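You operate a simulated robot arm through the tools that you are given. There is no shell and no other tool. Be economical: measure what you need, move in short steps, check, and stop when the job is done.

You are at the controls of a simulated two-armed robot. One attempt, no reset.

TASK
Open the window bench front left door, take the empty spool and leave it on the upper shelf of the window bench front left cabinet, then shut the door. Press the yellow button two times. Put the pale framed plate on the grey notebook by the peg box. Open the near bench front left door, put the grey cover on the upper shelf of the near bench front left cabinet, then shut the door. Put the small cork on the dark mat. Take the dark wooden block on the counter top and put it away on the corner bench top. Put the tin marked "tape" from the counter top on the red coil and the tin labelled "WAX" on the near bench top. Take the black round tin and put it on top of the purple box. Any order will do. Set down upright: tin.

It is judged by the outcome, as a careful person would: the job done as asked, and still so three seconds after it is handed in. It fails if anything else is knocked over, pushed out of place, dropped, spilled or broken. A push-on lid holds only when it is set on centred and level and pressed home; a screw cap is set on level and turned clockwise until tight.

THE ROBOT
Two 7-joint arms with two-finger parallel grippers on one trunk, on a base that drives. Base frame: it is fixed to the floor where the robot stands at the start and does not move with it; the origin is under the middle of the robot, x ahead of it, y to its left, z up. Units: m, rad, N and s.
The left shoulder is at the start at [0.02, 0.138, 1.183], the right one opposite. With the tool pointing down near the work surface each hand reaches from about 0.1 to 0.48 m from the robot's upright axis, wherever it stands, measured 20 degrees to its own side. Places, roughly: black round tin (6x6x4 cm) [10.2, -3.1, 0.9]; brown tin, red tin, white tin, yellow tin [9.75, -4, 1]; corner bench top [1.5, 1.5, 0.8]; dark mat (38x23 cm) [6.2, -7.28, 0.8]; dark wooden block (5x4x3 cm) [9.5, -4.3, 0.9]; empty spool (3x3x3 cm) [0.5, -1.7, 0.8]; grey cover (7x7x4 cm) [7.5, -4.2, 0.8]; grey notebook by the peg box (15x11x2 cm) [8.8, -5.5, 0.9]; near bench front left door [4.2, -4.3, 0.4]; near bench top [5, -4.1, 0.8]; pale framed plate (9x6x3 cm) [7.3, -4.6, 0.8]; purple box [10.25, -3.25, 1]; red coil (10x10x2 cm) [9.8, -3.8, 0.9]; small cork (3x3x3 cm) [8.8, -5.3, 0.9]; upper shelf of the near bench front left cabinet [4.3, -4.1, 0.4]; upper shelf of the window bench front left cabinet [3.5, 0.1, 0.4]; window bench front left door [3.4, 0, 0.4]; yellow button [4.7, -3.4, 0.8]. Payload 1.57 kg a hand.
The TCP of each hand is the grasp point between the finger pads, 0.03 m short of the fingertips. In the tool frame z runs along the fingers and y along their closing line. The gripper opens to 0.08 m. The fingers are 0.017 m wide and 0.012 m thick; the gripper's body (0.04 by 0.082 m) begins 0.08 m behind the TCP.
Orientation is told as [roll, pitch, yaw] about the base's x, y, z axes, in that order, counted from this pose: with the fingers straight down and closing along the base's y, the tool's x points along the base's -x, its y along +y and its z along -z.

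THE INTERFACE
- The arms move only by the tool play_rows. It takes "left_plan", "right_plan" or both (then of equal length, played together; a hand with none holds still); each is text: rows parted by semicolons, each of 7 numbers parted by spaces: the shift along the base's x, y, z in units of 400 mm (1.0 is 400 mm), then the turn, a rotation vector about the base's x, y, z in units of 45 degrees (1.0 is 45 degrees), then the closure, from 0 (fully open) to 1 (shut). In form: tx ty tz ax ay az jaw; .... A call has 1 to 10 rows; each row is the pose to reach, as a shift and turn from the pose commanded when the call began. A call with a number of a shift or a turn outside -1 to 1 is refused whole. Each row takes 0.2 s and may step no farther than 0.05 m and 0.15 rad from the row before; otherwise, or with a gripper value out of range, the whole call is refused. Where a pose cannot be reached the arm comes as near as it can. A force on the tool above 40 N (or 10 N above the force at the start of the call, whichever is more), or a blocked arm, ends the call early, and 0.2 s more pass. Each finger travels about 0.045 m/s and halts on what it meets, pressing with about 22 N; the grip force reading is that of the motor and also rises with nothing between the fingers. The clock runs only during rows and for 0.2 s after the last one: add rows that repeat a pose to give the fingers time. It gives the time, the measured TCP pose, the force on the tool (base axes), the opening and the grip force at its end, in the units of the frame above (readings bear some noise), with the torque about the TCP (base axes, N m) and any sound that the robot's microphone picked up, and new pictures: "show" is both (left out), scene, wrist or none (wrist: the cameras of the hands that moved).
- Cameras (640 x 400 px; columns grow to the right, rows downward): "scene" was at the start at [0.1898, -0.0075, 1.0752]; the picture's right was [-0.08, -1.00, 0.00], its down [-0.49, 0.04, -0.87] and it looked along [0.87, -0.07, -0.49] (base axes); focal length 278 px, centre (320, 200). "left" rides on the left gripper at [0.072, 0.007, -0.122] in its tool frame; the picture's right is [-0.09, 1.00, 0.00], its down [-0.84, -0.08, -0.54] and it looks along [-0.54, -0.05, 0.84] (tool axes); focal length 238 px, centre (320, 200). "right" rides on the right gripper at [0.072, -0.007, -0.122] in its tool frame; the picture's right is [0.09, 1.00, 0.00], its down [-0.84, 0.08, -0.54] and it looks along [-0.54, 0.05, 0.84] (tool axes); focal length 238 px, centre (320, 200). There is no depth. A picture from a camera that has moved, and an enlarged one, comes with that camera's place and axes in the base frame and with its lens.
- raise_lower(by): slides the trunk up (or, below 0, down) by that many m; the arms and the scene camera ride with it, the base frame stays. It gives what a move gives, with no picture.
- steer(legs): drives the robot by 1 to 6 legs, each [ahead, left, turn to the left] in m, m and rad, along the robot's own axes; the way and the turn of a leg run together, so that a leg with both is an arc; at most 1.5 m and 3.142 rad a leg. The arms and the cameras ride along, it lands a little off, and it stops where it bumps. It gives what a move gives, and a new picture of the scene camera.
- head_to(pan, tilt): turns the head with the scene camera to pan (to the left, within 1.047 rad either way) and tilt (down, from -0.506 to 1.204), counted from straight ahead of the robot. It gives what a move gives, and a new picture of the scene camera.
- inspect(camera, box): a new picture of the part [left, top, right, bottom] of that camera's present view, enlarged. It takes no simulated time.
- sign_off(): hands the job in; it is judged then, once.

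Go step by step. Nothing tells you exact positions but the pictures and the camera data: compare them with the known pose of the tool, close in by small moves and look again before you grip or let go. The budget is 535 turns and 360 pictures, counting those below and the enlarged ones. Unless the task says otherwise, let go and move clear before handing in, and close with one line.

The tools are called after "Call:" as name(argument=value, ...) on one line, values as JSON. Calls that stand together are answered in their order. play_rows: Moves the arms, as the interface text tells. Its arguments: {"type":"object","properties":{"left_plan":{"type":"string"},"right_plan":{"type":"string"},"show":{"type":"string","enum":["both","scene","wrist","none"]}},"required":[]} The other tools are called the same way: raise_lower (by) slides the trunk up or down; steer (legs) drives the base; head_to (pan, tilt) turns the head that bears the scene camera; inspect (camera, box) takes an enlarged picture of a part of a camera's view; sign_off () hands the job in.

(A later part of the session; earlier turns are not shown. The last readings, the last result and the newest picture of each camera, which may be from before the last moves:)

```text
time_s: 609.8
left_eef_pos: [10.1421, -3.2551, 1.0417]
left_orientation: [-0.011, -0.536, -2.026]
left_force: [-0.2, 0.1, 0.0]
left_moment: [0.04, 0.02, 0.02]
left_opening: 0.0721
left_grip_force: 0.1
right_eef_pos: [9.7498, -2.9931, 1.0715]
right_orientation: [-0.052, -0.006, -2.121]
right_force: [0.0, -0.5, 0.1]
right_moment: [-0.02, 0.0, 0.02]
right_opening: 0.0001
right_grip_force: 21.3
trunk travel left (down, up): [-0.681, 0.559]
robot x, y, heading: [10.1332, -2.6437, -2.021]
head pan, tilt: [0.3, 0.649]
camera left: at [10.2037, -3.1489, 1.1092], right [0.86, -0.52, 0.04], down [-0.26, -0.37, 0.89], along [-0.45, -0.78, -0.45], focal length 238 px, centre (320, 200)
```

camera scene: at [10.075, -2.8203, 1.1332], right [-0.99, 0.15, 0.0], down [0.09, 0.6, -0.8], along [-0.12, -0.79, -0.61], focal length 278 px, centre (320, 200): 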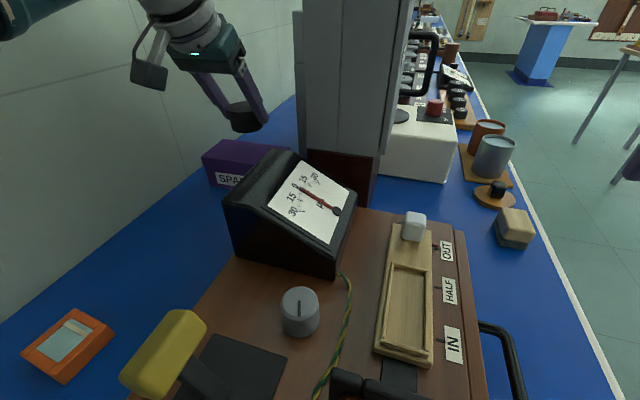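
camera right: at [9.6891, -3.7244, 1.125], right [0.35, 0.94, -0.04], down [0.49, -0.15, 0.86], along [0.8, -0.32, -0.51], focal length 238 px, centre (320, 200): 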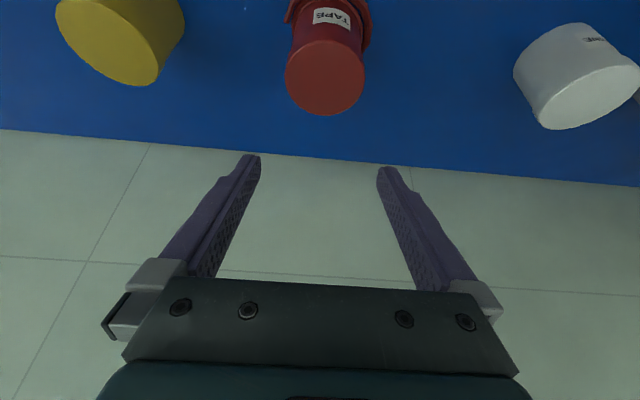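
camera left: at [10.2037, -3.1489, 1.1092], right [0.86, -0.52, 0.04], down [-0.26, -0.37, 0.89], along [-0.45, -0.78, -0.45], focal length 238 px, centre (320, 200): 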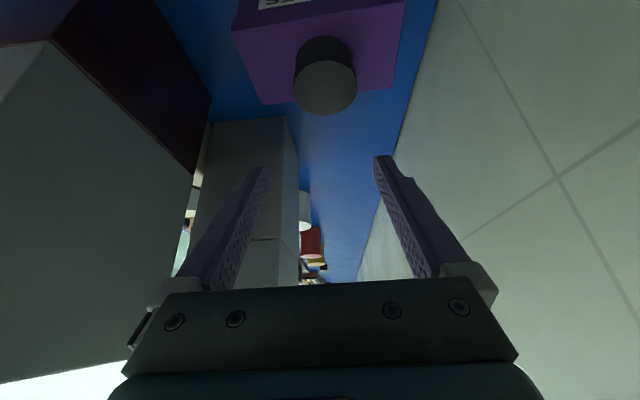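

The black tin stands on the purple box. Now WAX and the dark block: I withdraw and go back round to the counter's front.

Call:
raise_lower(by=0.16)

Call:
steer(legs=[[-0.12, -0.12, 0], [-0.35, 0, 0], [0, -0.65, 0], [0, 0, 1.571]])

```text
time_s: 611.6
left_eef_pos: [10.1419, -3.2549, 1.2014]
left_orientation: [-0.014, -0.536, -2.027]
left_force: [0.0, 0.2, 0.9]
left_moment: [0.0, 0.02, 0.0]
left_opening: 0.0721
left_grip_force: 0.1
right_eef_pos: [9.75, -2.9933, 1.2321]
right_orientation: [-0.054, -0.006, -2.118]
right_force: [-0.4, 0.3, -0.3]
right_moment: [-0.03, -0.02, 0.02]
right_opening: 0.0001
right_grip_force: 21.1
trunk travel left (down, up): [-0.841, 0.399]
robot x, y, heading: [10.1311, -2.6412, -2.021]
head pan, tilt: [0.3, 0.649]
```

```text
time_s: 622.0
left_eef_pos: [10.2572, -1.8713, 1.2022]
left_orientation: [-0.011, -0.536, -0.458]
left_force: [0.5, 1.4, -1.0]
left_moment: [0.02, -0.02, 0.01]
left_opening: 0.0718
left_grip_force: 0.0
right_eef_pos: [9.9953, -2.2658, 1.2329]
right_orientation: [-0.051, -0.006, -0.55]
right_force: [-0.1, -0.6, -0.3]
right_moment: [0.0, -0.01, -0.03]
right_opening: 0.0
right_grip_force: 21.2
trunk travel left (down, up): [-0.841, 0.399]
robot x, y, heading: [9.6453, -1.8813, -0.453]
head pan, tilt: [0.3, 0.649]
camera scene: at [9.8217, -1.9401, 1.3463], right [-0.15, -0.99, 0.0], down [-0.6, 0.09, -0.8], along [0.79, -0.12, -0.6], focal length 278 px, centre (320, 200)
```

scene: 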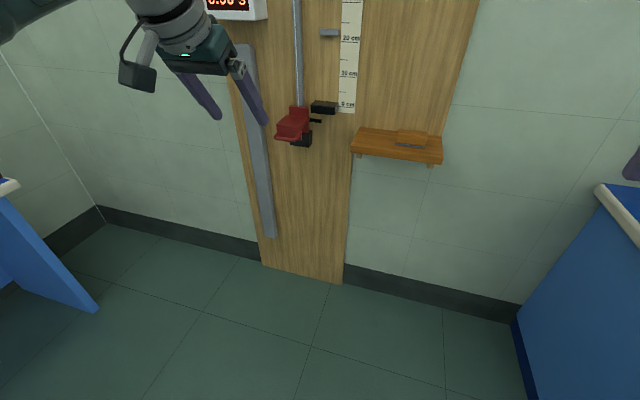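

Call:
head_to(pan=0, tilt=0.7)

Call:
play_rows(right_plan="0.03 -0.015 0 -0.03 -0.07 0.02 0; 0.06 -0.03 0 -0.06 -0.15 0.04 0; 0.1 -0.05 0 -0.1 -0.24 0.06 0; 0.14 -0.07 0 -0.14 -0.33 0.08 0; 0.18 -0.085 0 -0.18 -0.42 0.1 0; 0.2 -0.1 0 -0.2 -0.5 0.12 0", left_plan="-0.02 0.01 0 0.01 0.02 0 0; -0.04 0.02 0 0.02 0.04 0 0; -0.06 0.03 0 0.03 0.06 0 0; -0.07 0.035 0 0.04 0.08 0 0; -0.08 0.04 0 0.05 0.1 0 0; -0.08 0.04 0 0.055 0.115 0 0", show="none")

Call:
steer(legs=[[-0.1, 0, 0], [0, -1.0, 0], [0, -1.01, 0], [0.3, 0, 0]])

```text
time_s: 622.8
left_eef_pos: [10.2577, -1.8733, 1.201]
left_orientation: [-0.009, -0.535, -0.461]
left_force: [0.0, -0.3, 0.4]
left_moment: [-0.01, 0.0, -0.02]
left_opening: 0.0723
left_grip_force: 0.0
right_eef_pos: [9.9942, -2.2675, 1.2328]
right_orientation: [-0.049, -0.008, -0.55]
right_force: [-0.2, -0.4, -0.1]
right_moment: [0.01, -0.01, 0.0]
right_opening: 0.0
right_grip_force: 21.5
trunk travel left (down, up): [-0.841, 0.399]
robot x, y, heading: [9.6471, -1.884, -0.459]
head pan, tilt: [0.0, 0.7]
camera scene: at [9.8124, -1.9641, 1.3419], right [-0.44, -0.9, 0.0], down [-0.58, 0.28, -0.77], along [0.69, -0.33, -0.64], focal length 278 px, centre (320, 200)
```

scene: 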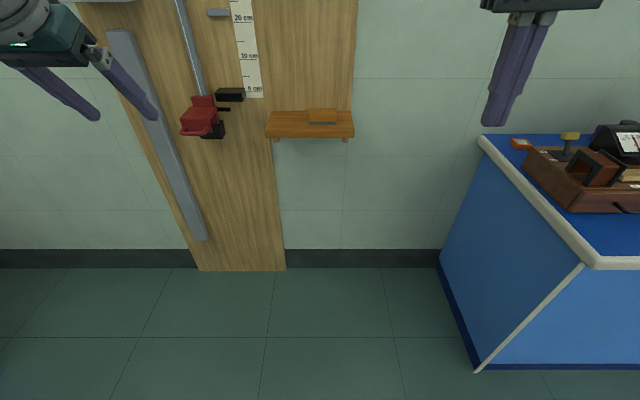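

```text
time_s: 624.2
left_eef_pos: [10.2245, -1.8564, 1.2024]
left_orientation: [-0.012, -0.434, -0.459]
left_force: [0.4, 0.1, 0.3]
left_moment: [0.0, -0.03, 0.0]
left_opening: 0.08
left_grip_force: 0.1
right_eef_pos: [10.0843, -2.2779, 1.2485]
right_orientation: [-0.007, -0.43, -0.487]
right_force: [-0.4, 0.0, -0.4]
right_moment: [-0.04, 0.0, -0.04]
right_opening: 0.0799
right_grip_force: 0.1
right hand out of reach, approached as far as the arm can: row 1, 2, 3, 4, 5, 6
trunk travel left (down, up): [-0.841, 0.399]
robot x, y, heading: [9.6469, -1.8819, -0.453]
head pan, tilt: [0.0, 0.7]
```

```text
time_s: 636.6
left_eef_pos: [9.5204, -3.7515, 1.2016]
left_orientation: [-0.013, -0.437, -0.464]
left_force: [-0.1, 0.7, -0.2]
left_moment: [0.0, 0.0, -0.02]
left_opening: 0.08
left_grip_force: 0.1
right_eef_pos: [9.3765, -4.1731, 1.2482]
right_orientation: [-0.006, -0.428, -0.493]
right_force: [-0.4, 0.6, 0.4]
right_moment: [0.04, 0.02, 0.0]
right_opening: 0.0801
right_grip_force: 0.1
trunk travel left (down, up): [-0.841, 0.399]
robot x, y, heading: [8.9425, -3.7726, -0.456]
head pan, tilt: [0.0, 0.7]
camera scene: at [9.1066, -3.8558, 1.3419], right [-0.44, -0.9, 0.0], down [-0.58, 0.28, -0.76], along [0.69, -0.34, -0.64], focal length 278 px, centre (320, 200)
```

scene: 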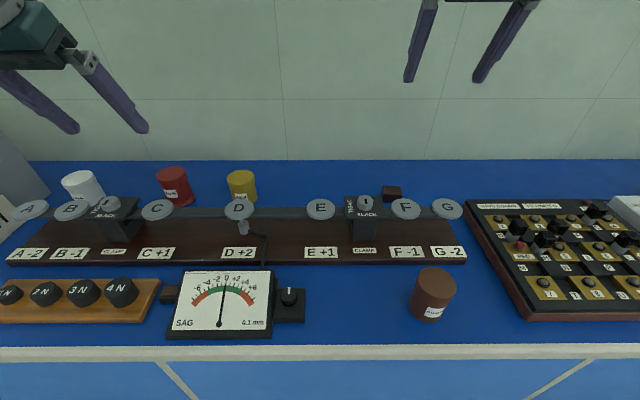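

WAX lid at about (9.728, -3.931), block at about (9.560, -4.297). I pre-align the left hand for WAX and go in.

Call:
play_rows(left_plan="0.01 -0.05 0 0 0 0 0; 0.02 -0.1 0 0 0 0 0; 0.03 -0.16 0 0 0 0 0; 0.0475 -0.215 0 0 0 0 0; 0.0475 -0.215 0 0 0 0 0", show="none")

Call:
steer(legs=[[0.2, 0, 0]])

Call:
raise_lower(by=-0.19)

Call:
play_rows(left_plan="0 0 0 0 0 0 0", show="wrist")

```text
time_s: 637.8
left_eef_pos: [9.5393, -3.8375, 1.2021]
left_orientation: [-0.011, -0.436, -0.464]
left_force: [0.4, 0.6, 0.8]
left_moment: [0.0, -0.03, 0.03]
left_opening: 0.0801
left_grip_force: 0.0
right_eef_pos: [9.3766, -4.1699, 1.2474]
right_orientation: [-0.007, -0.426, -0.492]
right_force: [-0.1, 1.0, -0.1]
right_moment: [0.02, -0.04, 0.03]
right_opening: 0.0801
right_grip_force: 0.0
trunk travel left (down, up): [-0.841, 0.399]
robot x, y, heading: [8.9395, -3.7758, -0.457]
head pan, tilt: [0.0, 0.7]
```

```text
time_s: 639.4
left_eef_pos: [9.7179, -3.9261, 1.2014]
left_orientation: [-0.013, -0.435, -0.464]
left_force: [1.2, 0.2, -0.7]
left_moment: [-0.04, -0.01, -0.01]
left_opening: 0.0799
left_grip_force: 0.1
right_eef_pos: [9.5571, -4.2591, 1.2489]
right_orientation: [-0.009, -0.426, -0.492]
right_force: [0.6, -0.5, -0.8]
right_moment: [-0.02, 0.01, 0.03]
right_opening: 0.0797
right_grip_force: 0.2
trunk travel left (down, up): [-0.841, 0.399]
robot x, y, heading: [9.121, -3.862, -0.455]
head pan, tilt: [0.0, 0.7]
camera scene: at [9.2871, -3.9447, 1.3419], right [-0.44, -0.9, 0.0], down [-0.58, 0.28, -0.76], along [0.69, -0.34, -0.64], focal length 278 px, centre (320, 200)
```

scene: 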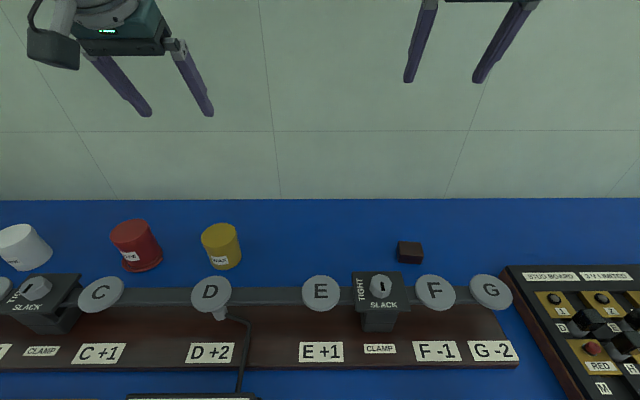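

```text
time_s: 641.5
left_eef_pos: [9.7188, -3.9254, 1.0111]
left_orientation: [-0.012, -0.436, -0.465]
left_force: [1.1, -1.1, -0.8]
left_moment: [0.03, 0.0, -0.01]
left_opening: 0.0799
left_grip_force: 0.0
right_eef_pos: [9.5565, -4.2606, 1.0587]
right_orientation: [-0.008, -0.428, -0.492]
right_force: [0.2, 0.3, -0.2]
right_moment: [0.01, 0.03, -0.02]
right_opening: 0.0799
right_grip_force: 0.2
trunk travel left (down, up): [-0.651, 0.589]
robot x, y, heading: [9.1255, -3.8667, -0.457]
head pan, tilt: [0.0, 0.7]
```

```text
time_s: 641.9
left_eef_pos: [9.7199, -3.9259, 1.0109]
left_orientation: [-0.012, -0.435, -0.467]
left_force: [0.7, 0.1, -0.4]
left_moment: [0.02, 0.03, 0.01]
left_opening: 0.0801
left_grip_force: 0.1
right_eef_pos: [9.5566, -4.2598, 1.0588]
right_orientation: [-0.007, -0.428, -0.494]
right_force: [0.3, 0.0, 0.4]
right_moment: [-0.02, 0.0, -0.01]
right_opening: 0.08
right_grip_force: 0.1
trunk travel left (down, up): [-0.651, 0.589]
robot x, y, heading: [9.1232, -3.861, -0.458]
head pan, tilt: [0.0, 0.7]
camera left: at [9.6181, -3.8683, 1.0908], right [0.52, 0.85, 0.03], down [0.44, -0.3, 0.85], along [0.73, -0.43, -0.53], focal length 238 px, centre (320, 200)
```

left: 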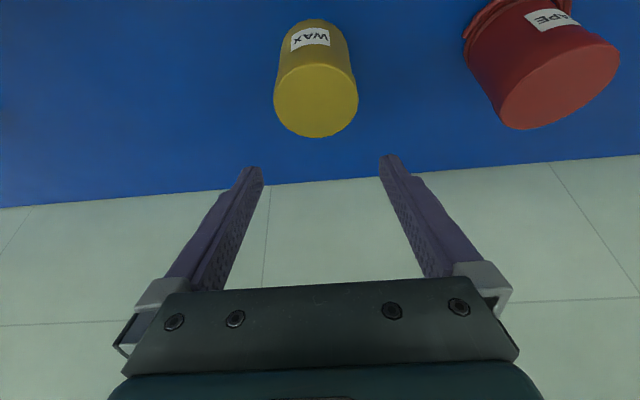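

Call:
play_rows(left_plan="-0.004 -0.008 0 0 0 0 0; -0.004 -0.008 0 0 0 0 0", show="none")

Call:
raise_lower(by=-0.075)

Call:
play_rows(left_plan="0 0 0 0 0 0 0", show="wrist")

```text
time_s: 642.5
left_eef_pos: [9.7175, -3.929, 1.0119]
left_orientation: [-0.01, -0.434, -0.463]
left_force: [-0.3, 1.4, 0.1]
left_moment: [-0.02, -0.01, -0.02]
left_opening: 0.0803
left_grip_force: 0.0
right_eef_pos: [9.5558, -4.2598, 1.0578]
right_orientation: [-0.007, -0.429, -0.492]
right_force: [0.4, -0.4, 1.1]
right_moment: [0.0, -0.01, 0.02]
right_opening: 0.0799
right_grip_force: 0.0
trunk travel left (down, up): [-0.651, 0.589]
robot x, y, heading: [9.1183, -3.864, -0.455]
head pan, tilt: [0.0, 0.7]
```

```text
time_s: 643.6
left_eef_pos: [9.7174, -3.93, 0.9368]
left_orientation: [-0.011, -0.436, -0.466]
left_force: [0.2, -0.3, -0.2]
left_moment: [0.0, 0.01, -0.01]
left_opening: 0.0803
left_grip_force: 0.0
right_eef_pos: [9.5566, -4.2593, 0.9836]
right_orientation: [-0.005, -0.428, -0.492]
right_force: [-0.7, 0.2, -0.4]
right_moment: [-0.01, -0.01, 0.01]
right_opening: 0.08
right_grip_force: 0.1
trunk travel left (down, up): [-0.576, 0.664]
robot x, y, heading: [9.1243, -3.8642, -0.456]
head pan, tilt: [0.0, 0.7]
```

```text
time_s: 644.0
left_eef_pos: [9.7184, -3.9298, 0.936]
left_orientation: [-0.013, -0.434, -0.464]
left_force: [0.9, 0.3, -1.0]
left_moment: [-0.03, 0.01, 0.01]
left_opening: 0.0801
left_grip_force: 0.0
right_eef_pos: [9.5563, -4.2594, 0.9841]
right_orientation: [-0.006, -0.427, -0.493]
right_force: [0.5, -0.5, -0.4]
right_moment: [0.01, -0.04, 0.02]
right_opening: 0.0801
right_grip_force: 0.1
trunk travel left (down, up): [-0.576, 0.664]
robot x, y, heading: [9.1233, -3.8628, -0.459]
head pan, tilt: [0.0, 0.7]
camera left: at [9.6164, -3.8715, 1.0158], right [0.52, 0.85, 0.03], down [0.44, -0.3, 0.85], along [0.73, -0.43, -0.53], focal length 238 px, centre (320, 200)
```

left: 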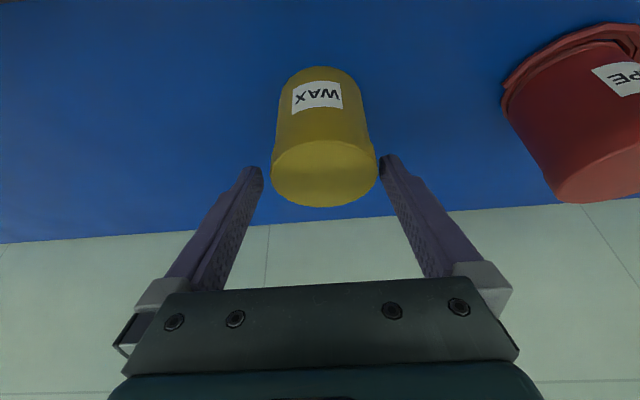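

Call:
play_rows(left_plan="0.003 0.006 0 0 0 0 0; 0.003 0.006 0 0 0 0 0", show="none")

Call:
raise_lower(by=-0.032)

Call:
play_rows(left_plan="0 0 0 0 0 0 0.1; 0 0 0 0 0 0 0.3; 0 0 0 0 0 0 0.6; 0 0 0 0 0 0 1; 0 0 0 0 0 0 1", show="wrist")

```text
time_s: 644.6
left_eef_pos: [9.7183, -3.9276, 0.9348]
left_orientation: [-0.012, -0.434, -0.464]
left_force: [0.2, 0.3, -0.1]
left_moment: [0.0, 0.01, -0.02]
left_opening: 0.0801
left_grip_force: 0.0
right_eef_pos: [9.5563, -4.2596, 0.9828]
right_orientation: [-0.006, -0.426, -0.492]
right_force: [-0.1, -0.2, -0.5]
right_moment: [-0.02, 0.03, 0.01]
right_opening: 0.0802
right_grip_force: 0.0
trunk travel left (down, up): [-0.576, 0.664]
robot x, y, heading: [9.1244, -3.8616, -0.455]
head pan, tilt: [0.0, 0.7]
```

```text
time_s: 645.4
left_eef_pos: [9.7178, -3.9265, 0.9048]
left_orientation: [-0.014, -0.436, -0.465]
left_force: [-0.2, -0.6, -0.3]
left_moment: [-0.01, -0.04, -0.01]
left_opening: 0.08
left_grip_force: 0.1
right_eef_pos: [9.5569, -4.2606, 0.951]
right_orientation: [-0.007, -0.428, -0.492]
right_force: [-0.6, -1.2, 0.2]
right_moment: [-0.02, 0.02, 0.01]
right_opening: 0.0801
right_grip_force: 0.0
trunk travel left (down, up): [-0.544, 0.696]
robot x, y, heading: [9.1206, -3.8607, -0.458]
head pan, tilt: [0.0, 0.7]
```

```text
time_s: 646.6
left_eef_pos: [9.7193, -3.927, 0.9037]
left_orientation: [-0.012, -0.436, -0.464]
left_force: [-0.2, 0.5, 2.5]
left_moment: [0.12, -0.06, -0.01]
left_opening: 0.0669
left_grip_force: 22.7
right_eef_pos: [9.5569, -4.26, 0.9502]
right_orientation: [-0.006, -0.427, -0.493]
right_force: [1.2, -0.8, 0.4]
right_moment: [0.02, -0.02, -0.04]
right_opening: 0.0801
right_grip_force: 0.0
trunk travel left (down, up): [-0.544, 0.696]
robot x, y, heading: [9.12, -3.8611, -0.459]
head pan, tilt: [0.0, 0.7]
camera left: at [9.6174, -3.8687, 0.9838], right [0.52, 0.85, 0.03], down [0.44, -0.3, 0.85], along [0.73, -0.43, -0.53], focal length 238 px, centre (320, 200)
```

left: 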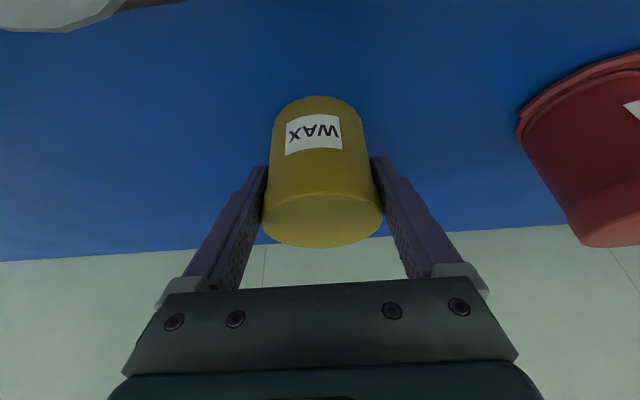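

WAX is gripped. I lift, and raise the left arm further relative to the body to keep the tin clear while the right hand goes down.

Call:
raise_lower(by=0.2)

Call:
play_rows(left_plan="-0.03 0.015 0.1 0 0 0 1; -0.06 0.03 0.2 0 0 0 1; -0.1 0.05 0.3 0 0 0 1; -0.15 0.07 0.38 0 0 0 1; -0.2 0.1 0.42 0 0 0 1; -0.25 0.12 0.42 0 0 0 1", right_plan="0 0 0 -0.068 0.033 0.165 0; 0 0 0 -0.136 0.067 0.33 0; 0 0 0 -0.204 0.1 0.495 0; 0 0 0 -0.27 0.133 0.66 0; 0 0 0 -0.34 0.166 0.82 0; 0 0 0 -0.374 0.1835 0.909 0", show="none")

```text
time_s: 648.7
left_eef_pos: [9.7184, -3.9263, 1.1037]
left_orientation: [-0.012, -0.435, -0.465]
left_force: [-0.5, -0.6, -1.7]
left_moment: [0.03, 0.04, 0.01]
left_opening: 0.0668
left_grip_force: 22.2
right_eef_pos: [9.5568, -4.2612, 1.151]
right_orientation: [-0.006, -0.428, -0.491]
right_force: [-0.2, 0.4, 0.1]
right_moment: [0.01, 0.0, -0.01]
right_opening: 0.0798
right_grip_force: 0.0
trunk travel left (down, up): [-0.744, 0.496]
robot x, y, heading: [9.1226, -3.8596, -0.458]
head pan, tilt: [0.0, 0.7]
```

```text
time_s: 650.1
left_eef_pos: [9.619, -3.8768, 1.2724]
left_orientation: [-0.011, -0.435, -0.463]
left_force: [-0.1, -0.2, -1.1]
left_moment: [0.02, 0.0, 0.02]
left_opening: 0.0667
left_grip_force: 21.6
right_eef_pos: [9.5727, -4.1348, 1.0495]
right_orientation: [-0.437, -0.366, 0.164]
right_force: [0.0, -0.5, 0.6]
right_moment: [-0.03, 0.01, -0.02]
right_opening: 0.0801
right_grip_force: 0.1
right hand out of reach, approached as far as the arm can: row 1, 2, 3, 4, 5, 6
trunk travel left (down, up): [-0.744, 0.496]
robot x, y, heading: [9.1253, -3.8636, -0.46]
head pan, tilt: [0.0, 0.7]
```

The right arm wandered at full stretch. I back off and re-pose it in free space with the head turned aside.

Call:
steer(legs=[[-0.4, 0, 0]])

Call:
head_to(pan=0.9, tilt=0.6)

Call:
play_rows(right_plan="-0.05 0.02 0.05 0.06 -0.03 -0.15 0; -0.1 0.03 0.1 0.12 -0.06 -0.3 0; -0.17 0.04 0.15 0.18 -0.09 -0.45 0; -0.24 0.04 0.2 0.25 -0.1 -0.6 0; -0.32 0.04 0.25 0.32 -0.1 -0.75 0; -0.4 0.05 0.28 0.38 -0.1 -0.87 0", show="none")

```text
time_s: 652.6
left_eef_pos: [9.2586, -3.7011, 1.2715]
left_orientation: [-0.012, -0.435, -0.462]
left_force: [0.3, 0.3, -1.6]
left_moment: [0.02, 0.0, 0.04]
left_opening: 0.0674
left_grip_force: 22.2
right_eef_pos: [9.2136, -3.9575, 1.0508]
right_orientation: [-0.438, -0.365, 0.165]
right_force: [0.4, -0.1, 0.3]
right_moment: [-0.03, 0.02, 0.01]
right_opening: 0.0801
right_grip_force: 0.0
trunk travel left (down, up): [-0.744, 0.496]
robot x, y, heading: [8.7603, -3.6905, -0.452]
head pan, tilt: [0.0, 0.7]
camera scene: at [8.9281, -3.7682, 1.2449], right [-0.44, -0.9, 0.0], down [-0.58, 0.28, -0.76], along [0.69, -0.34, -0.64], focal length 278 px, centre (320, 200)
```

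scene: 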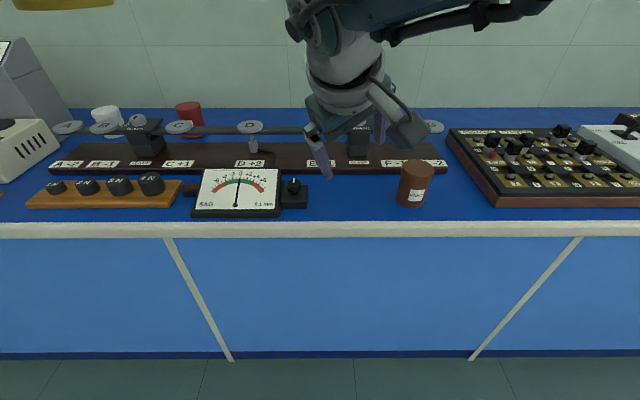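

```text
time_s: 653.8
left_eef_pos: [9.2595, -3.7016, 1.2725]
left_orientation: [-0.013, -0.436, -0.463]
left_force: [-0.1, 0.5, -1.6]
left_moment: [0.0, 0.01, 0.01]
left_opening: 0.0672
left_grip_force: 22.0
right_eef_pos: [9.2133, -3.9584, 1.0493]
right_orientation: [-0.438, -0.368, 0.164]
right_force: [-0.4, -0.3, -0.4]
right_moment: [-0.02, 0.01, -0.01]
right_opening: 0.0796
right_grip_force: 0.1
trunk travel left (down, up): [-0.744, 0.496]
robot x, y, heading: [8.7656, -3.6852, -0.456]
head pan, tilt: [0.901, 0.6]
camera scene: at [8.9317, -3.6928, 1.2535], right [0.43, -0.9, 0.0], down [-0.51, -0.24, -0.82], along [0.74, 0.35, -0.57], focal length 278 px, centre (320, 200)
```

scene: 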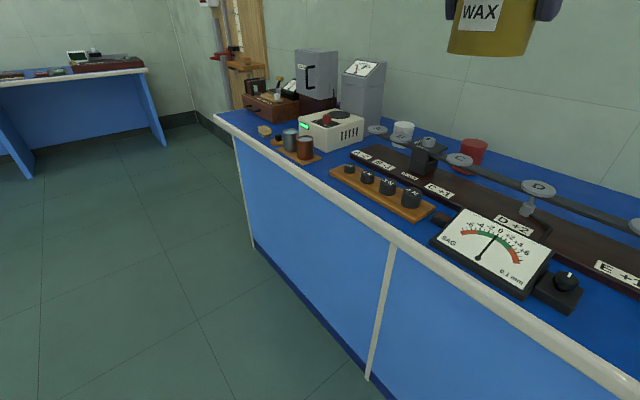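

```text
time_s: 655.2
left_eef_pos: [9.2597, -3.7014, 1.272]
left_orientation: [-0.012, -0.436, -0.463]
left_force: [-0.1, 0.1, -1.6]
left_moment: [0.03, 0.01, -0.01]
left_opening: 0.0669
left_grip_force: 22.4
right_eef_pos: [9.1998, -3.9588, 1.1607]
right_orientation: [-0.113, -0.369, -0.646]
right_force: [0.3, -0.9, 0.3]
right_moment: [0.01, 0.03, -0.02]
right_opening: 0.0796
right_grip_force: 0.0
right hand out of reach, approached as far as the arm can: row 1, 2, 3, 4, 5, 6
trunk travel left (down, up): [-0.744, 0.496]
robot x, y, heading: [8.7666, -3.6886, -0.456]
head pan, tilt: [0.901, 0.6]
```

Call:
play_rows(right_plan="-0.09 0 0.02 0.05 0.05 0.035 0; -0.18 0 0.02 0.1 0.1 0.07 0; -0.27 0 0.02 0.15 0.155 0.1 0; -0.36 0 0.02 0.19 0.2 0.14 0; -0.45 0 0 0.24 0.26 0.17 0; -0.54 0 -0.03 0.29 0.31 0.21 0; -0.63 -0.01 -0.06 0.336 0.36 0.242 0; -0.7 -0.02 -0.1 0.336 0.36 0.242 0", show="none")

```text
time_s: 657.0
left_eef_pos: [9.2591, -3.7011, 1.273]
left_orientation: [-0.013, -0.434, -0.462]
left_force: [0.0, -0.9, -1.8]
left_moment: [0.03, 0.04, -0.01]
left_opening: 0.0671
left_grip_force: 22.1
right_eef_pos: [9.124, -4.0227, 1.12]
right_orientation: [-0.036, 0.01, -0.463]
right_force: [0.2, 0.1, -0.4]
right_moment: [0.02, 0.01, 0.01]
right_opening: 0.0801
right_grip_force: 0.0
right hand out of reach, approached as far as the arm can: row 1, 2, 3, 4, 5, 6, 7, 8
trunk travel left (down, up): [-0.744, 0.496]
robot x, y, heading: [8.7631, -3.689, -0.456]
head pan, tilt: [0.901, 0.6]
```

Call:
play_rows(right_plan="0 0 0.09 0 0 0 0; 0 0 0.18 0 0 0 0; -0.02 0.01 0.27 0 0 0 0; -0.04 0.02 0.36 0 0 0 0; -0.06 0.03 0.45 0 0 0 0; -0.1 0.05 0.54 0 0 0 0; -0.14 0.07 0.6 0 0 0 0; -0.2 0.1 0.64 0 0 0 0", show="none")

Call:
play_rows(right_plan="-0.06 0.03 0.05 -0.06 -0.12 0 0; -0.14 0.07 0.1 -0.1 -0.2 0 0; -0.22 0.11 0.12 -0.12 -0.25 0 0; -0.3 0.15 0.12 -0.13 -0.27 0 0; -0.38 0.19 0.1 -0.13 -0.27 0 0; -0.46 0.22 0.08 -0.13 -0.27 0 0", show="none")

```text
time_s: 658.1
left_eef_pos: [9.2596, -3.701, 1.2712]
left_orientation: [-0.011, -0.434, -0.462]
left_force: [-0.9, -0.4, -1.6]
left_moment: [-0.01, 0.01, -0.01]
left_opening: 0.0673
left_grip_force: 22.1
right_eef_pos: [9.0911, -4.0004, 1.1829]
right_orientation: [-0.04, 0.194, -0.459]
right_force: [-1.1, -0.7, 0.0]
right_moment: [0.02, 0.01, -0.01]
right_opening: 0.08
right_grip_force: 0.1
right hand out of reach, approached as far as the arm can: row 3, 4, 5
trunk travel left (down, up): [-0.744, 0.496]
robot x, y, heading: [8.7612, -3.6875, -0.451]
head pan, tilt: [0.901, 0.6]
stopped in row 5 (right hand): the arm was blocked; the commanded pose is now the measured one
```

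```text
time_s: 658.9
left_eef_pos: [9.2606, -3.7011, 1.272]
left_orientation: [-0.011, -0.436, -0.462]
left_force: [-0.1, -1.0, -0.8]
left_moment: [0.01, 0.03, 0.02]
left_opening: 0.0674
left_grip_force: 21.9
right_eef_pos: [9.106, -3.9811, 1.182]
right_orientation: [-0.031, 0.153, -0.47]
right_force: [-0.8, 0.5, 0.0]
right_moment: [0.0, 0.02, -0.02]
right_opening: 0.08
right_grip_force: 0.1
right hand out of reach, approached as far as the arm can: row 1, 2, 3
trunk travel left (down, up): [-0.744, 0.496]
robot x, y, heading: [8.759, -3.687, -0.457]
head pan, tilt: [0.901, 0.6]
stopped in row 3 (right hand): the arm was blocked; the commanded pose is now the measured one
```

Call:
play_rows(right_plan="0 0 -0.1 -0.03 -0.06 0 0; 0 -0.03 -0.2 -0.06 -0.12 0 0; -0.02 -0.06 -0.3 -0.08 -0.18 0 0; -0.05 -0.08 -0.4 -0.08 -0.18 0 0; -0.08 -0.1 -0.5 -0.08 -0.18 0 0; -0.12 -0.1 -0.56 -0.08 -0.18 0 0; -0.16 -0.1 -0.6 -0.08 -0.18 0 0", show="none")

Call:
play_rows(right_plan="-0.1 0.05 0 0 0 0 0; -0.2 0.1 0 0 0 0 0; -0.3 0.15 0 0 0 0 0; -0.4 0.2 0 0 0 0 0; -0.5 0.25 0 0 0 0 0; -0.55 0.27 0 0 0 0 0", show="none")

```text
time_s: 660.5
left_eef_pos: [9.2598, -3.7013, 1.2727]
left_orientation: [-0.013, -0.436, -0.462]
left_force: [0.6, 0.3, -0.2]
left_moment: [0.01, 0.03, 0.03]
left_opening: 0.067
left_grip_force: 22.1
right_eef_pos: [9.0701, -4.0225, 0.939]
right_orientation: [-0.03, -0.005, -0.479]
right_force: [-0.1, 0.2, 1.2]
right_moment: [0.04, -0.01, 0.0]
right_opening: 0.0797
right_grip_force: 0.2
right hand out of reach, approached as far as the arm can: row 1, 2, 3, 4, 5, 6, 7
trunk travel left (down, up): [-0.744, 0.496]
robot x, y, heading: [8.7625, -3.6834, -0.461]
head pan, tilt: [0.901, 0.6]
```

```text
time_s: 661.9
left_eef_pos: [9.2606, -3.7016, 1.2731]
left_orientation: [-0.012, -0.436, -0.463]
left_force: [-0.8, 0.1, -1.2]
left_moment: [0.01, 0.02, -0.01]
left_opening: 0.0672
left_grip_force: 21.9
right_eef_pos: [8.9773, -3.9373, 0.8025]
right_orientation: [-0.022, -0.002, -0.471]
right_force: [0.3, 0.2, 0.1]
right_moment: [0.0, 0.0, 0.0]
right_opening: 0.0799
right_grip_force: 0.0
right hand out of reach, approached as far as the arm can: row 1, 2, 3, 4, 5, 6
trunk travel left (down, up): [-0.744, 0.496]
robot x, y, heading: [8.7665, -3.6881, -0.457]
head pan, tilt: [0.901, 0.6]
```

The right arm stays near full stretch, which is fine for this reach. I draw the left (WAX) hand in and up, and swing the right hand up and forward with a 22° tilt.

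Call:
play_rows(left_plan="-0.045 0.022 0.015 0 0 0 1; -0.09 0.044 0.03 0 0 0 1; -0.135 0.066 0.045 0 0 0 1; -0.18 0.088 0.06 0 0 0 1; -0.225 0.11 0.075 0 0 0 1; -0.27 0.132 0.09 0 0 0 1; -0.315 0.154 0.105 0 0 0 1; -0.36 0.176 0.12 0 0 0 1; -0.405 0.198 0.135 0 0 0 1; -0.45 0.22 0.15 0 0 0 1", right_plan="0.056 -0.0275 0.095 -0.0215 -0.044 0 0; 0.112 -0.055 0.19 -0.043 -0.088 0 0; 0.168 -0.0825 0.285 -0.0645 -0.132 0 0; 0.224 -0.11 0.38 -0.086 -0.176 0 0; 0.28 -0.1375 0.475 -0.1075 -0.22 0 0; 0.336 -0.165 0.57 -0.129 -0.263 0 0; 0.392 -0.1925 0.665 -0.15 -0.307 0 0; 0.448 -0.22 0.76 -0.172 -0.351 0 0; 0.504 -0.2475 0.855 -0.1935 -0.395 0 0; 0.56 -0.275 0.95 -0.215 -0.439 0 0", show="none")

Call:
head_to(pan=-0.15, tilt=0.75)

```text
time_s: 663.0
left_eef_pos: [9.1891, -3.6499, 1.238]
left_orientation: [0.074, -0.208, -0.409]
left_force: [0.3, 0.7, -1.1]
left_moment: [-0.02, 0.0, 0.0]
left_opening: 0.0671
left_grip_force: 21.8
right_eef_pos: [9.1094, -3.9943, 0.9334]
right_orientation: [-0.021, -0.159, -0.472]
right_force: [-0.5, -0.1, -0.3]
right_moment: [-0.01, -0.01, 0.02]
right_opening: 0.08
right_grip_force: 0.1
right hand out of reach, approached as far as the arm can: row 1, 2, 3, 4, 5
trunk travel left (down, up): [-0.744, 0.496]
robot x, y, heading: [8.7614, -3.6905, -0.457]
head pan, tilt: [0.901, 0.6]
stopped in row 5 (left hand): the arm was blocked; the commanded pose is now the measured one
```

```text
time_s: 664.3
left_eef_pos: [9.1897, -3.6503, 1.2379]
left_orientation: [0.072, -0.209, -0.41]
left_force: [0.1, 0.0, -1.3]
left_moment: [-0.01, -0.02, 0.03]
left_opening: 0.0668
left_grip_force: 22.0
right_eef_pos: [9.1099, -3.9939, 0.9335]
right_orientation: [-0.02, -0.161, -0.471]
right_force: [-0.1, -0.2, -0.7]
right_moment: [0.0, -0.01, -0.02]
right_opening: 0.08
right_grip_force: 0.1
trunk travel left (down, up): [-0.744, 0.496]
robot x, y, heading: [8.7607, -3.6886, -0.461]
head pan, tilt: [-0.15, 0.75]
camera scene: at [8.92, -3.7779, 1.2406], right [-0.57, -0.82, 0.0], down [-0.56, 0.39, -0.73], along [0.6, -0.42, -0.68], focal length 278 px, centre (320, 200)
```

scene: 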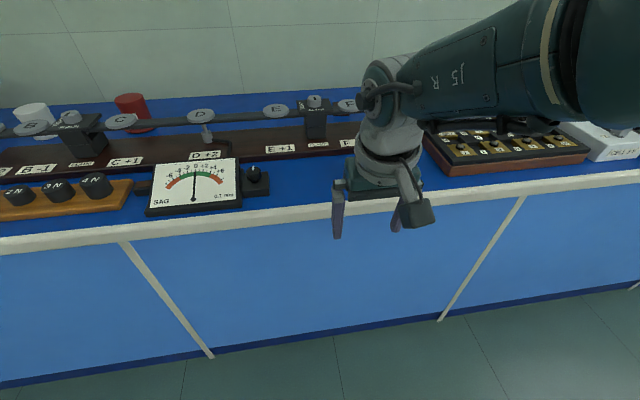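

Call:
head_to(pan=-0.7, tilt=0.75)

Call:
play_rows(left_plan="-0.06 0.03 0.04 0 -0.06 0 1; -0.12 0.06 0.08 -0.02 -0.12 0 1; -0.18 0.09 0.12 -0.04 -0.16 0 1; -0.24 0.12 0.15 -0.06 -0.2 0 1; -0.3 0.15 0.17 -0.08 -0.22 0 1; -0.36 0.17 0.18 -0.1 -0.24 0 1", right_plan="0.05 -0.025 0.1 -0.02 -0.045 0 0; 0.1 -0.05 0.2 -0.04 -0.09 0 0; 0.16 -0.08 0.3 -0.06 -0.135 0 0; 0.22 -0.11 0.4 -0.08 -0.18 0 0; 0.28 -0.14 0.48 -0.1 -0.22 0 0; 0.33 -0.16 0.55 -0.12 -0.25 0 0", show="none")

```text
time_s: 665.2
left_eef_pos: [9.1906, -3.6506, 1.2393]
left_orientation: [0.073, -0.21, -0.411]
left_force: [0.2, 0.6, -1.1]
left_moment: [-0.02, 0.0, -0.04]
left_opening: 0.067
left_grip_force: 21.9
right_eef_pos: [9.1089, -3.9953, 0.9339]
right_orientation: [-0.021, -0.16, -0.471]
right_force: [0.2, -0.4, 0.2]
right_moment: [0.03, -0.02, 0.01]
right_opening: 0.0799
right_grip_force: 0.0
trunk travel left (down, up): [-0.744, 0.496]
robot x, y, heading: [8.763, -3.6861, -0.455]
head pan, tilt: [-0.7, 0.75]
camera scene: at [8.8854, -3.8066, 1.2406], right [-0.91, -0.4, 0.0], down [-0.28, 0.62, -0.73], along [0.3, -0.67, -0.68], focal length 278 px, centre (320, 200)
```

scene: 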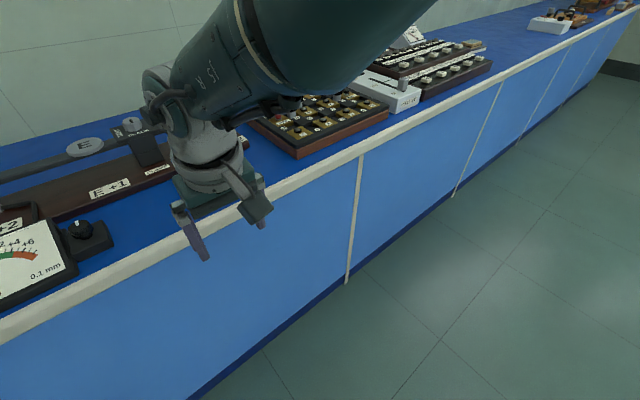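

```text
time_s: 665.9
left_eef_pos: [9.1298, -3.6001, 1.2076]
left_orientation: [0.236, -0.067, -0.428]
left_force: [-0.5, -0.5, -1.5]
left_moment: [0.0, 0.01, 0.01]
left_opening: 0.067
left_grip_force: 22.3
right_eef_pos: [9.152, -4.0144, 1.0066]
right_orientation: [-0.016, -0.23, -0.474]
right_force: [-0.2, 0.2, 1.3]
right_moment: [0.03, 0.02, 0.02]
right_opening: 0.0803
right_grip_force: 0.0
right hand out of reach, approached as far as the arm can: row 1, 2
trunk travel left (down, up): [-0.744, 0.496]
robot x, y, heading: [8.765, -3.6863, -0.466]
head pan, tilt: [-0.7, 0.75]
stopped in row 3 (left hand): the arm was blocked; the commanded pose is now the measured one
```

Left and right interfere here, so I deliver WAX first. I drive round to the near bench's east end and look for a free spot.

Call:
steer(legs=[[-1.5, 0, 0], [-0.16, 0, 0], [0, 0, 3.14], [0, 1.5, 0]])

Call:
head_to(pan=0.3, tilt=0.65)

```text
time_s: 688.7
left_eef_pos: [6.2648, -4.3962, 1.2087]
left_orientation: [0.239, -0.07, 2.725]
left_force: [0.2, -0.8, -1.3]
left_moment: [0.03, -0.05, -0.03]
left_opening: 0.0667
left_grip_force: 21.8
right_eef_pos: [6.2372, -3.9825, 1.0068]
right_orientation: [-0.016, -0.234, 2.68]
right_force: [0.5, -0.4, 0.4]
right_moment: [0.0, -0.04, 0.02]
right_opening: 0.0799
right_grip_force: 0.1
trunk travel left (down, up): [-0.744, 0.496]
robot x, y, heading: [6.6311, -4.3034, 2.691]
head pan, tilt: [-0.7, 0.75]
camera scene: at [6.5046, -4.1878, 1.2406], right [0.91, 0.41, 0.0], down [0.28, -0.62, -0.73], along [-0.3, 0.67, -0.68], focal length 278 px, centre (320, 200)
```

scene: 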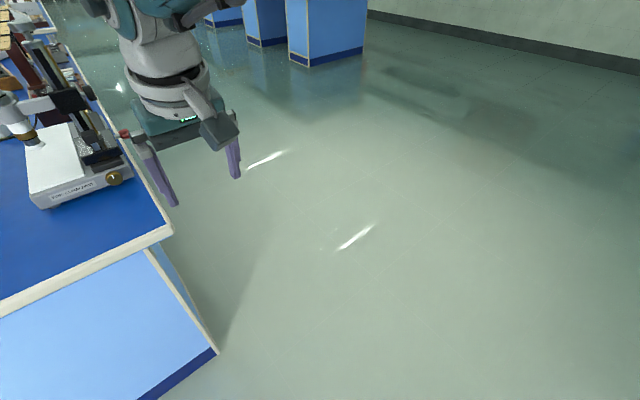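

```text
time_s: 690.0
left_eef_pos: [6.2641, -4.3956, 1.208]
left_orientation: [0.239, -0.068, 2.727]
left_force: [-0.4, 0.6, -1.8]
left_moment: [0.04, -0.03, -0.01]
left_opening: 0.0669
left_grip_force: 22.0
right_eef_pos: [6.2358, -3.9823, 1.0074]
right_orientation: [-0.016, -0.232, 2.681]
right_force: [0.1, -0.3, 0.2]
right_moment: [-0.01, 0.0, 0.01]
right_opening: 0.08
right_grip_force: 0.0
trunk travel left (down, up): [-0.744, 0.496]
robot x, y, heading: [6.6312, -4.3068, 2.701]
head pan, tilt: [0.3, 0.649]
camera scene: at [6.4531, -4.2508, 1.2492], right [0.14, 0.99, 0.0], down [0.6, -0.09, -0.8], along [-0.79, 0.11, -0.6], focal length 278 px, centre (320, 200)
```

scene: 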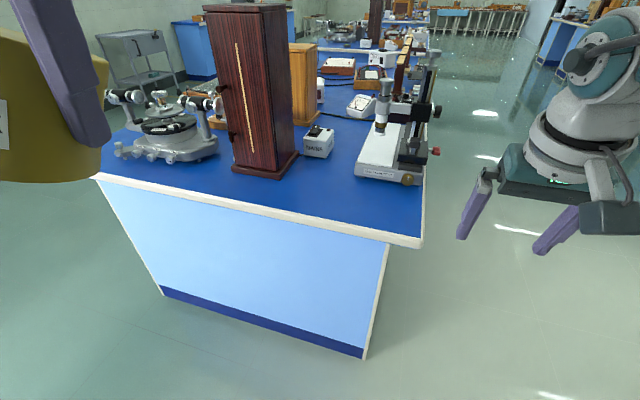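

There is a free strip along the east edge, around (5.84, -4.135). I restore the left hand's tilt so the tin is upright, and swing the right hand clear to the side.

Call:
play_rows(left_plan="-0.05 0.02 0 0.081 0.048 0 1; -0.1 0.045 0 0.163 0.096 0 1; -0.17 0.08 0 0.244 0.144 0 1; -0.25 0.115 0 0.325 0.192 0 1; -0.34 0.16 0 0.41 0.24 0 1; -0.42 0.2 0 0.488 0.288 0 1; -0.45 0.21 0 0.488 0.288 0 1", right_plan="0.03 0.07 0 0 0 0 0; 0.06 0.14 0 0 0 0 0; 0.09 0.21 0 0 0 0 0; 0.12 0.28 0 0 0 0 0; 0.15 0.35 0 0 0 0 0; 0.18 0.42 0 0 0 0 0; 0.19 0.45 0 0 0 0 0", show="none")

```text
time_s: 691.6
left_eef_pos: [6.0833, -4.3105, 1.2086]
left_orientation: [-0.042, -0.424, 2.796]
left_force: [1.5, -0.2, -2.0]
left_moment: [-0.02, 0.01, -0.03]
left_opening: 0.0666
left_grip_force: 22.2
right_eef_pos: [6.269, -3.9053, 0.9959]
right_orientation: [-0.063, -0.242, 2.636]
right_force: [-0.3, 0.0, -0.2]
right_moment: [-0.03, -0.01, -0.01]
right_opening: 0.0801
right_grip_force: 0.1
right hand out of reach, approached as far as the arm can: row 2, 3, 4, 5, 6, 7
trunk travel left (down, up): [-0.744, 0.496]
robot x, y, heading: [6.6291, -4.306, 2.7]
head pan, tilt: [0.3, 0.649]
```

Call:
steer(legs=[[0.3, -0.054, 0]])

Call:
raise_lower(by=-0.3)

Call:
play_rows(left_plan="0 0 0 0 0 0 1", show="both")

```text
time_s: 693.6
left_eef_pos: [5.8399, -4.138, 1.2081]
left_orientation: [-0.04, -0.425, 2.801]
left_force: [-0.3, 0.8, -0.9]
left_moment: [-0.03, 0.02, 0.0]
left_opening: 0.0665
left_grip_force: 22.3
right_eef_pos: [6.0232, -3.7306, 0.9971]
right_orientation: [-0.062, -0.242, 2.637]
right_force: [0.5, 1.1, 0.3]
right_moment: [-0.04, 0.01, -0.02]
right_opening: 0.0799
right_grip_force: 0.0
trunk travel left (down, up): [-0.744, 0.496]
robot x, y, heading: [6.3858, -4.1313, 2.703]
head pan, tilt: [0.3, 0.649]
camera scene: at [6.2082, -4.0756, 1.2492], right [0.14, 0.99, 0.0], down [0.6, -0.08, -0.8], along [-0.79, 0.11, -0.6], focal length 278 px, centre (320, 200)
```

scene: 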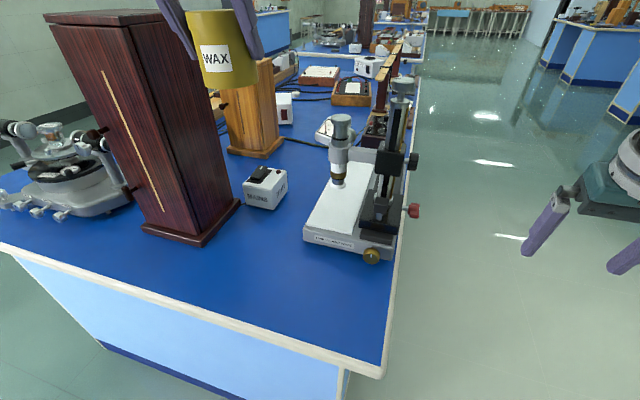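

```text
time_s: 696.6
left_eef_pos: [5.8383, -4.1363, 0.9081]
left_orientation: [-0.042, -0.422, 2.798]
left_force: [0.8, -0.3, -0.6]
left_moment: [-0.02, -0.02, 0.02]
left_opening: 0.067
left_grip_force: 21.6
right_eef_pos: [6.0223, -3.7319, 0.6969]
right_orientation: [-0.062, -0.242, 2.638]
right_force: [-0.3, -0.5, -0.7]
right_moment: [0.02, 0.0, -0.01]
right_opening: 0.0801
right_grip_force: 0.0
trunk travel left (down, up): [-0.444, 0.796]
robot x, y, heading: [6.3818, -4.1259, 2.699]
head pan, tilt: [0.3, 0.649]
```

```text
time_s: 697.0
left_eef_pos: [5.8381, -4.1373, 0.9085]
left_orientation: [-0.041, -0.422, 2.8]
left_force: [0.0, -0.8, -1.1]
left_moment: [-0.04, 0.0, 0.04]
left_opening: 0.0666
left_grip_force: 21.8
right_eef_pos: [6.0225, -3.731, 0.6963]
right_orientation: [-0.063, -0.24, 2.637]
right_force: [0.3, 0.5, 1.4]
right_moment: [-0.03, 0.03, 0.02]
right_opening: 0.0797
right_grip_force: 0.1
trunk travel left (down, up): [-0.444, 0.796]
robot x, y, heading: [6.3865, -4.1303, 2.701]
head pan, tilt: [0.3, 0.649]
camera scene: at [6.2083, -4.0755, 0.9492], right [0.14, 0.99, 0.0], down [0.6, -0.08, -0.8], along [-0.79, 0.11, -0.6], focal length 278 px, centre (320, 200)
camera left: at [5.9433, -4.1886, 0.9894], right [-0.43, -0.9, 0.0], down [-0.49, 0.23, 0.84], along [-0.76, 0.36, -0.54], focal length 238 px, centre (320, 200)
```

scene: 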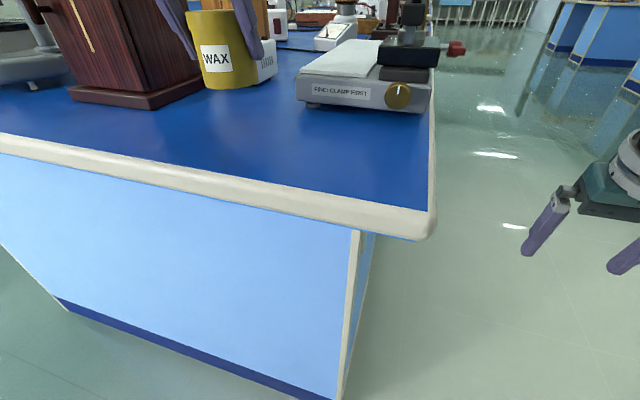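
left: 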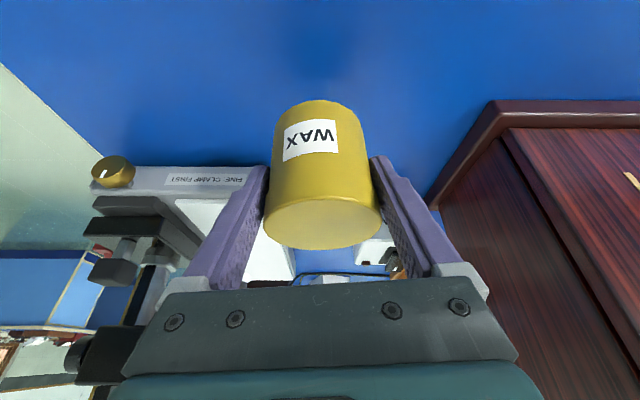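

Call:
raise_lower(by=-0.05)

Call:
raise_lower(by=-0.006)

```text
time_s: 697.9
left_eef_pos: [5.8394, -4.1373, 0.8593]
left_orientation: [-0.042, -0.425, 2.799]
left_force: [-0.4, 0.5, -1.7]
left_moment: [0.01, 0.01, 0.0]
left_opening: 0.0666
left_grip_force: 22.1
right_eef_pos: [6.0218, -3.7306, 0.646]
right_orientation: [-0.063, -0.24, 2.637]
right_force: [-0.5, -0.8, -0.2]
right_moment: [0.0, -0.03, -0.01]
right_opening: 0.0799
right_grip_force: 0.0
trunk travel left (down, up): [-0.394, 0.846]
robot x, y, heading: [6.3841, -4.1313, 2.701]
head pan, tilt: [0.3, 0.649]
```

```text
time_s: 698.5
left_eef_pos: [5.8373, -4.1367, 0.8542]
left_orientation: [-0.042, -0.427, 2.799]
left_force: [4.5, 0.6, 12.3]
left_moment: [-0.31, 0.13, 0.09]
left_opening: 0.0667
left_grip_force: 22.4
right_eef_pos: [6.0225, -3.7305, 0.6399]
right_orientation: [-0.06, -0.241, 2.637]
right_force: [0.5, -0.4, -0.3]
right_moment: [0.03, -0.02, -0.04]
right_opening: 0.0802
right_grip_force: 0.1
trunk travel left (down, up): [-0.388, 0.852]
robot x, y, heading: [6.3878, -4.127, 2.699]
head pan, tilt: [0.3, 0.649]
```

WAX touches the bench. I release, lift and check.

Call:
raise_lower(by=-0.002)

Call:
play_rows(left_plan="0 0 0 0 0 0 0.1; 0 0 0 0 0 0 0; 0 0 0 0 0 0 0; 0 0 0 0 0 0 0", show="none")

Call:
raise_lower(by=0.3)

Call:
steer(legs=[[-0.32, 0, 0]])

```text
time_s: 699.0
left_eef_pos: [5.8358, -4.1368, 0.8535]
left_orientation: [-0.043, -0.43, 2.798]
left_force: [1.5, 1.9, 17.5]
left_moment: [-0.33, 0.32, -0.05]
left_opening: 0.0666
left_grip_force: 22.0
right_eef_pos: [6.0199, -3.7306, 0.6396]
right_orientation: [-0.062, -0.241, 2.637]
right_force: [1.1, 0.7, 0.2]
right_moment: [0.01, 0.04, -0.02]
right_opening: 0.0801
right_grip_force: 0.1
trunk travel left (down, up): [-0.386, 0.854]
robot x, y, heading: [6.3856, -4.1274, 2.701]
head pan, tilt: [0.3, 0.649]
```

```text
time_s: 700.0
left_eef_pos: [5.8382, -4.1378, 0.8497]
left_orientation: [-0.045, -0.424, 2.799]
left_force: [-0.2, 0.5, -0.6]
left_moment: [0.04, -0.01, -0.01]
left_opening: 0.0799
left_grip_force: 0.0
right_eef_pos: [6.022, -3.7305, 0.6384]
right_orientation: [-0.063, -0.241, 2.637]
right_force: [-0.4, -0.4, 0.1]
right_moment: [-0.01, 0.01, 0.02]
right_opening: 0.08
right_grip_force: 0.0
trunk travel left (down, up): [-0.386, 0.854]
robot x, y, heading: [6.3876, -4.1294, 2.7]
head pan, tilt: [0.3, 0.649]
```

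```text
time_s: 703.0
left_eef_pos: [5.8389, -4.1364, 1.1521]
left_orientation: [-0.042, -0.425, 2.8]
left_force: [0.4, -0.1, -0.1]
left_moment: [0.0, 0.05, -0.05]
left_opening: 0.0801
left_grip_force: 0.0
right_eef_pos: [6.0217, -3.7299, 0.9385]
right_orientation: [-0.062, -0.24, 2.637]
right_force: [0.0, -0.8, -0.1]
right_moment: [-0.04, -0.03, -0.03]
right_opening: 0.0801
right_grip_force: 0.1
trunk travel left (down, up): [-0.686, 0.554]
robot x, y, heading: [6.3791, -4.1296, 2.697]
head pan, tilt: [0.3, 0.649]
```

```text
time_s: 705.1
left_eef_pos: [6.1284, -4.2747, 1.1506]
left_orientation: [-0.043, -0.425, 2.804]
left_force: [0.8, 0.1, -0.4]
left_moment: [0.0, 0.02, 0.02]
left_opening: 0.0799
left_grip_force: 0.0
right_eef_pos: [6.3106, -3.8678, 0.938]
right_orientation: [-0.063, -0.241, 2.643]
right_force: [0.5, -0.7, -0.5]
right_moment: [0.04, 0.01, -0.02]
right_opening: 0.0801
right_grip_force: 0.1
trunk travel left (down, up): [-0.686, 0.554]
robot x, y, heading: [6.6741, -4.265, 2.709]
head pan, tilt: [0.3, 0.649]
camera scene: at [6.4973, -4.2118, 1.1912], right [0.14, 0.99, 0.0], down [0.6, -0.08, -0.8], along [-0.79, 0.11, -0.6], focal length 278 px, centre (320, 200)
```

scene: 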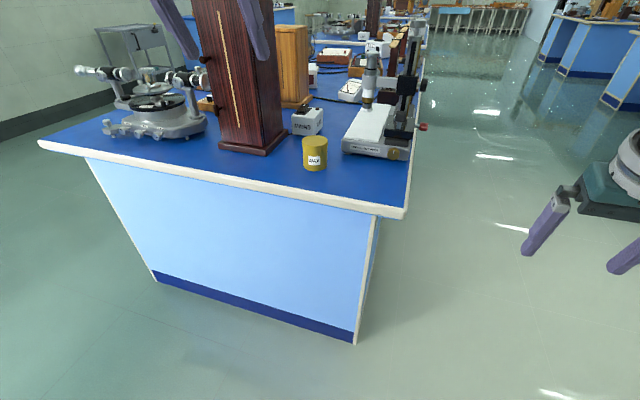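

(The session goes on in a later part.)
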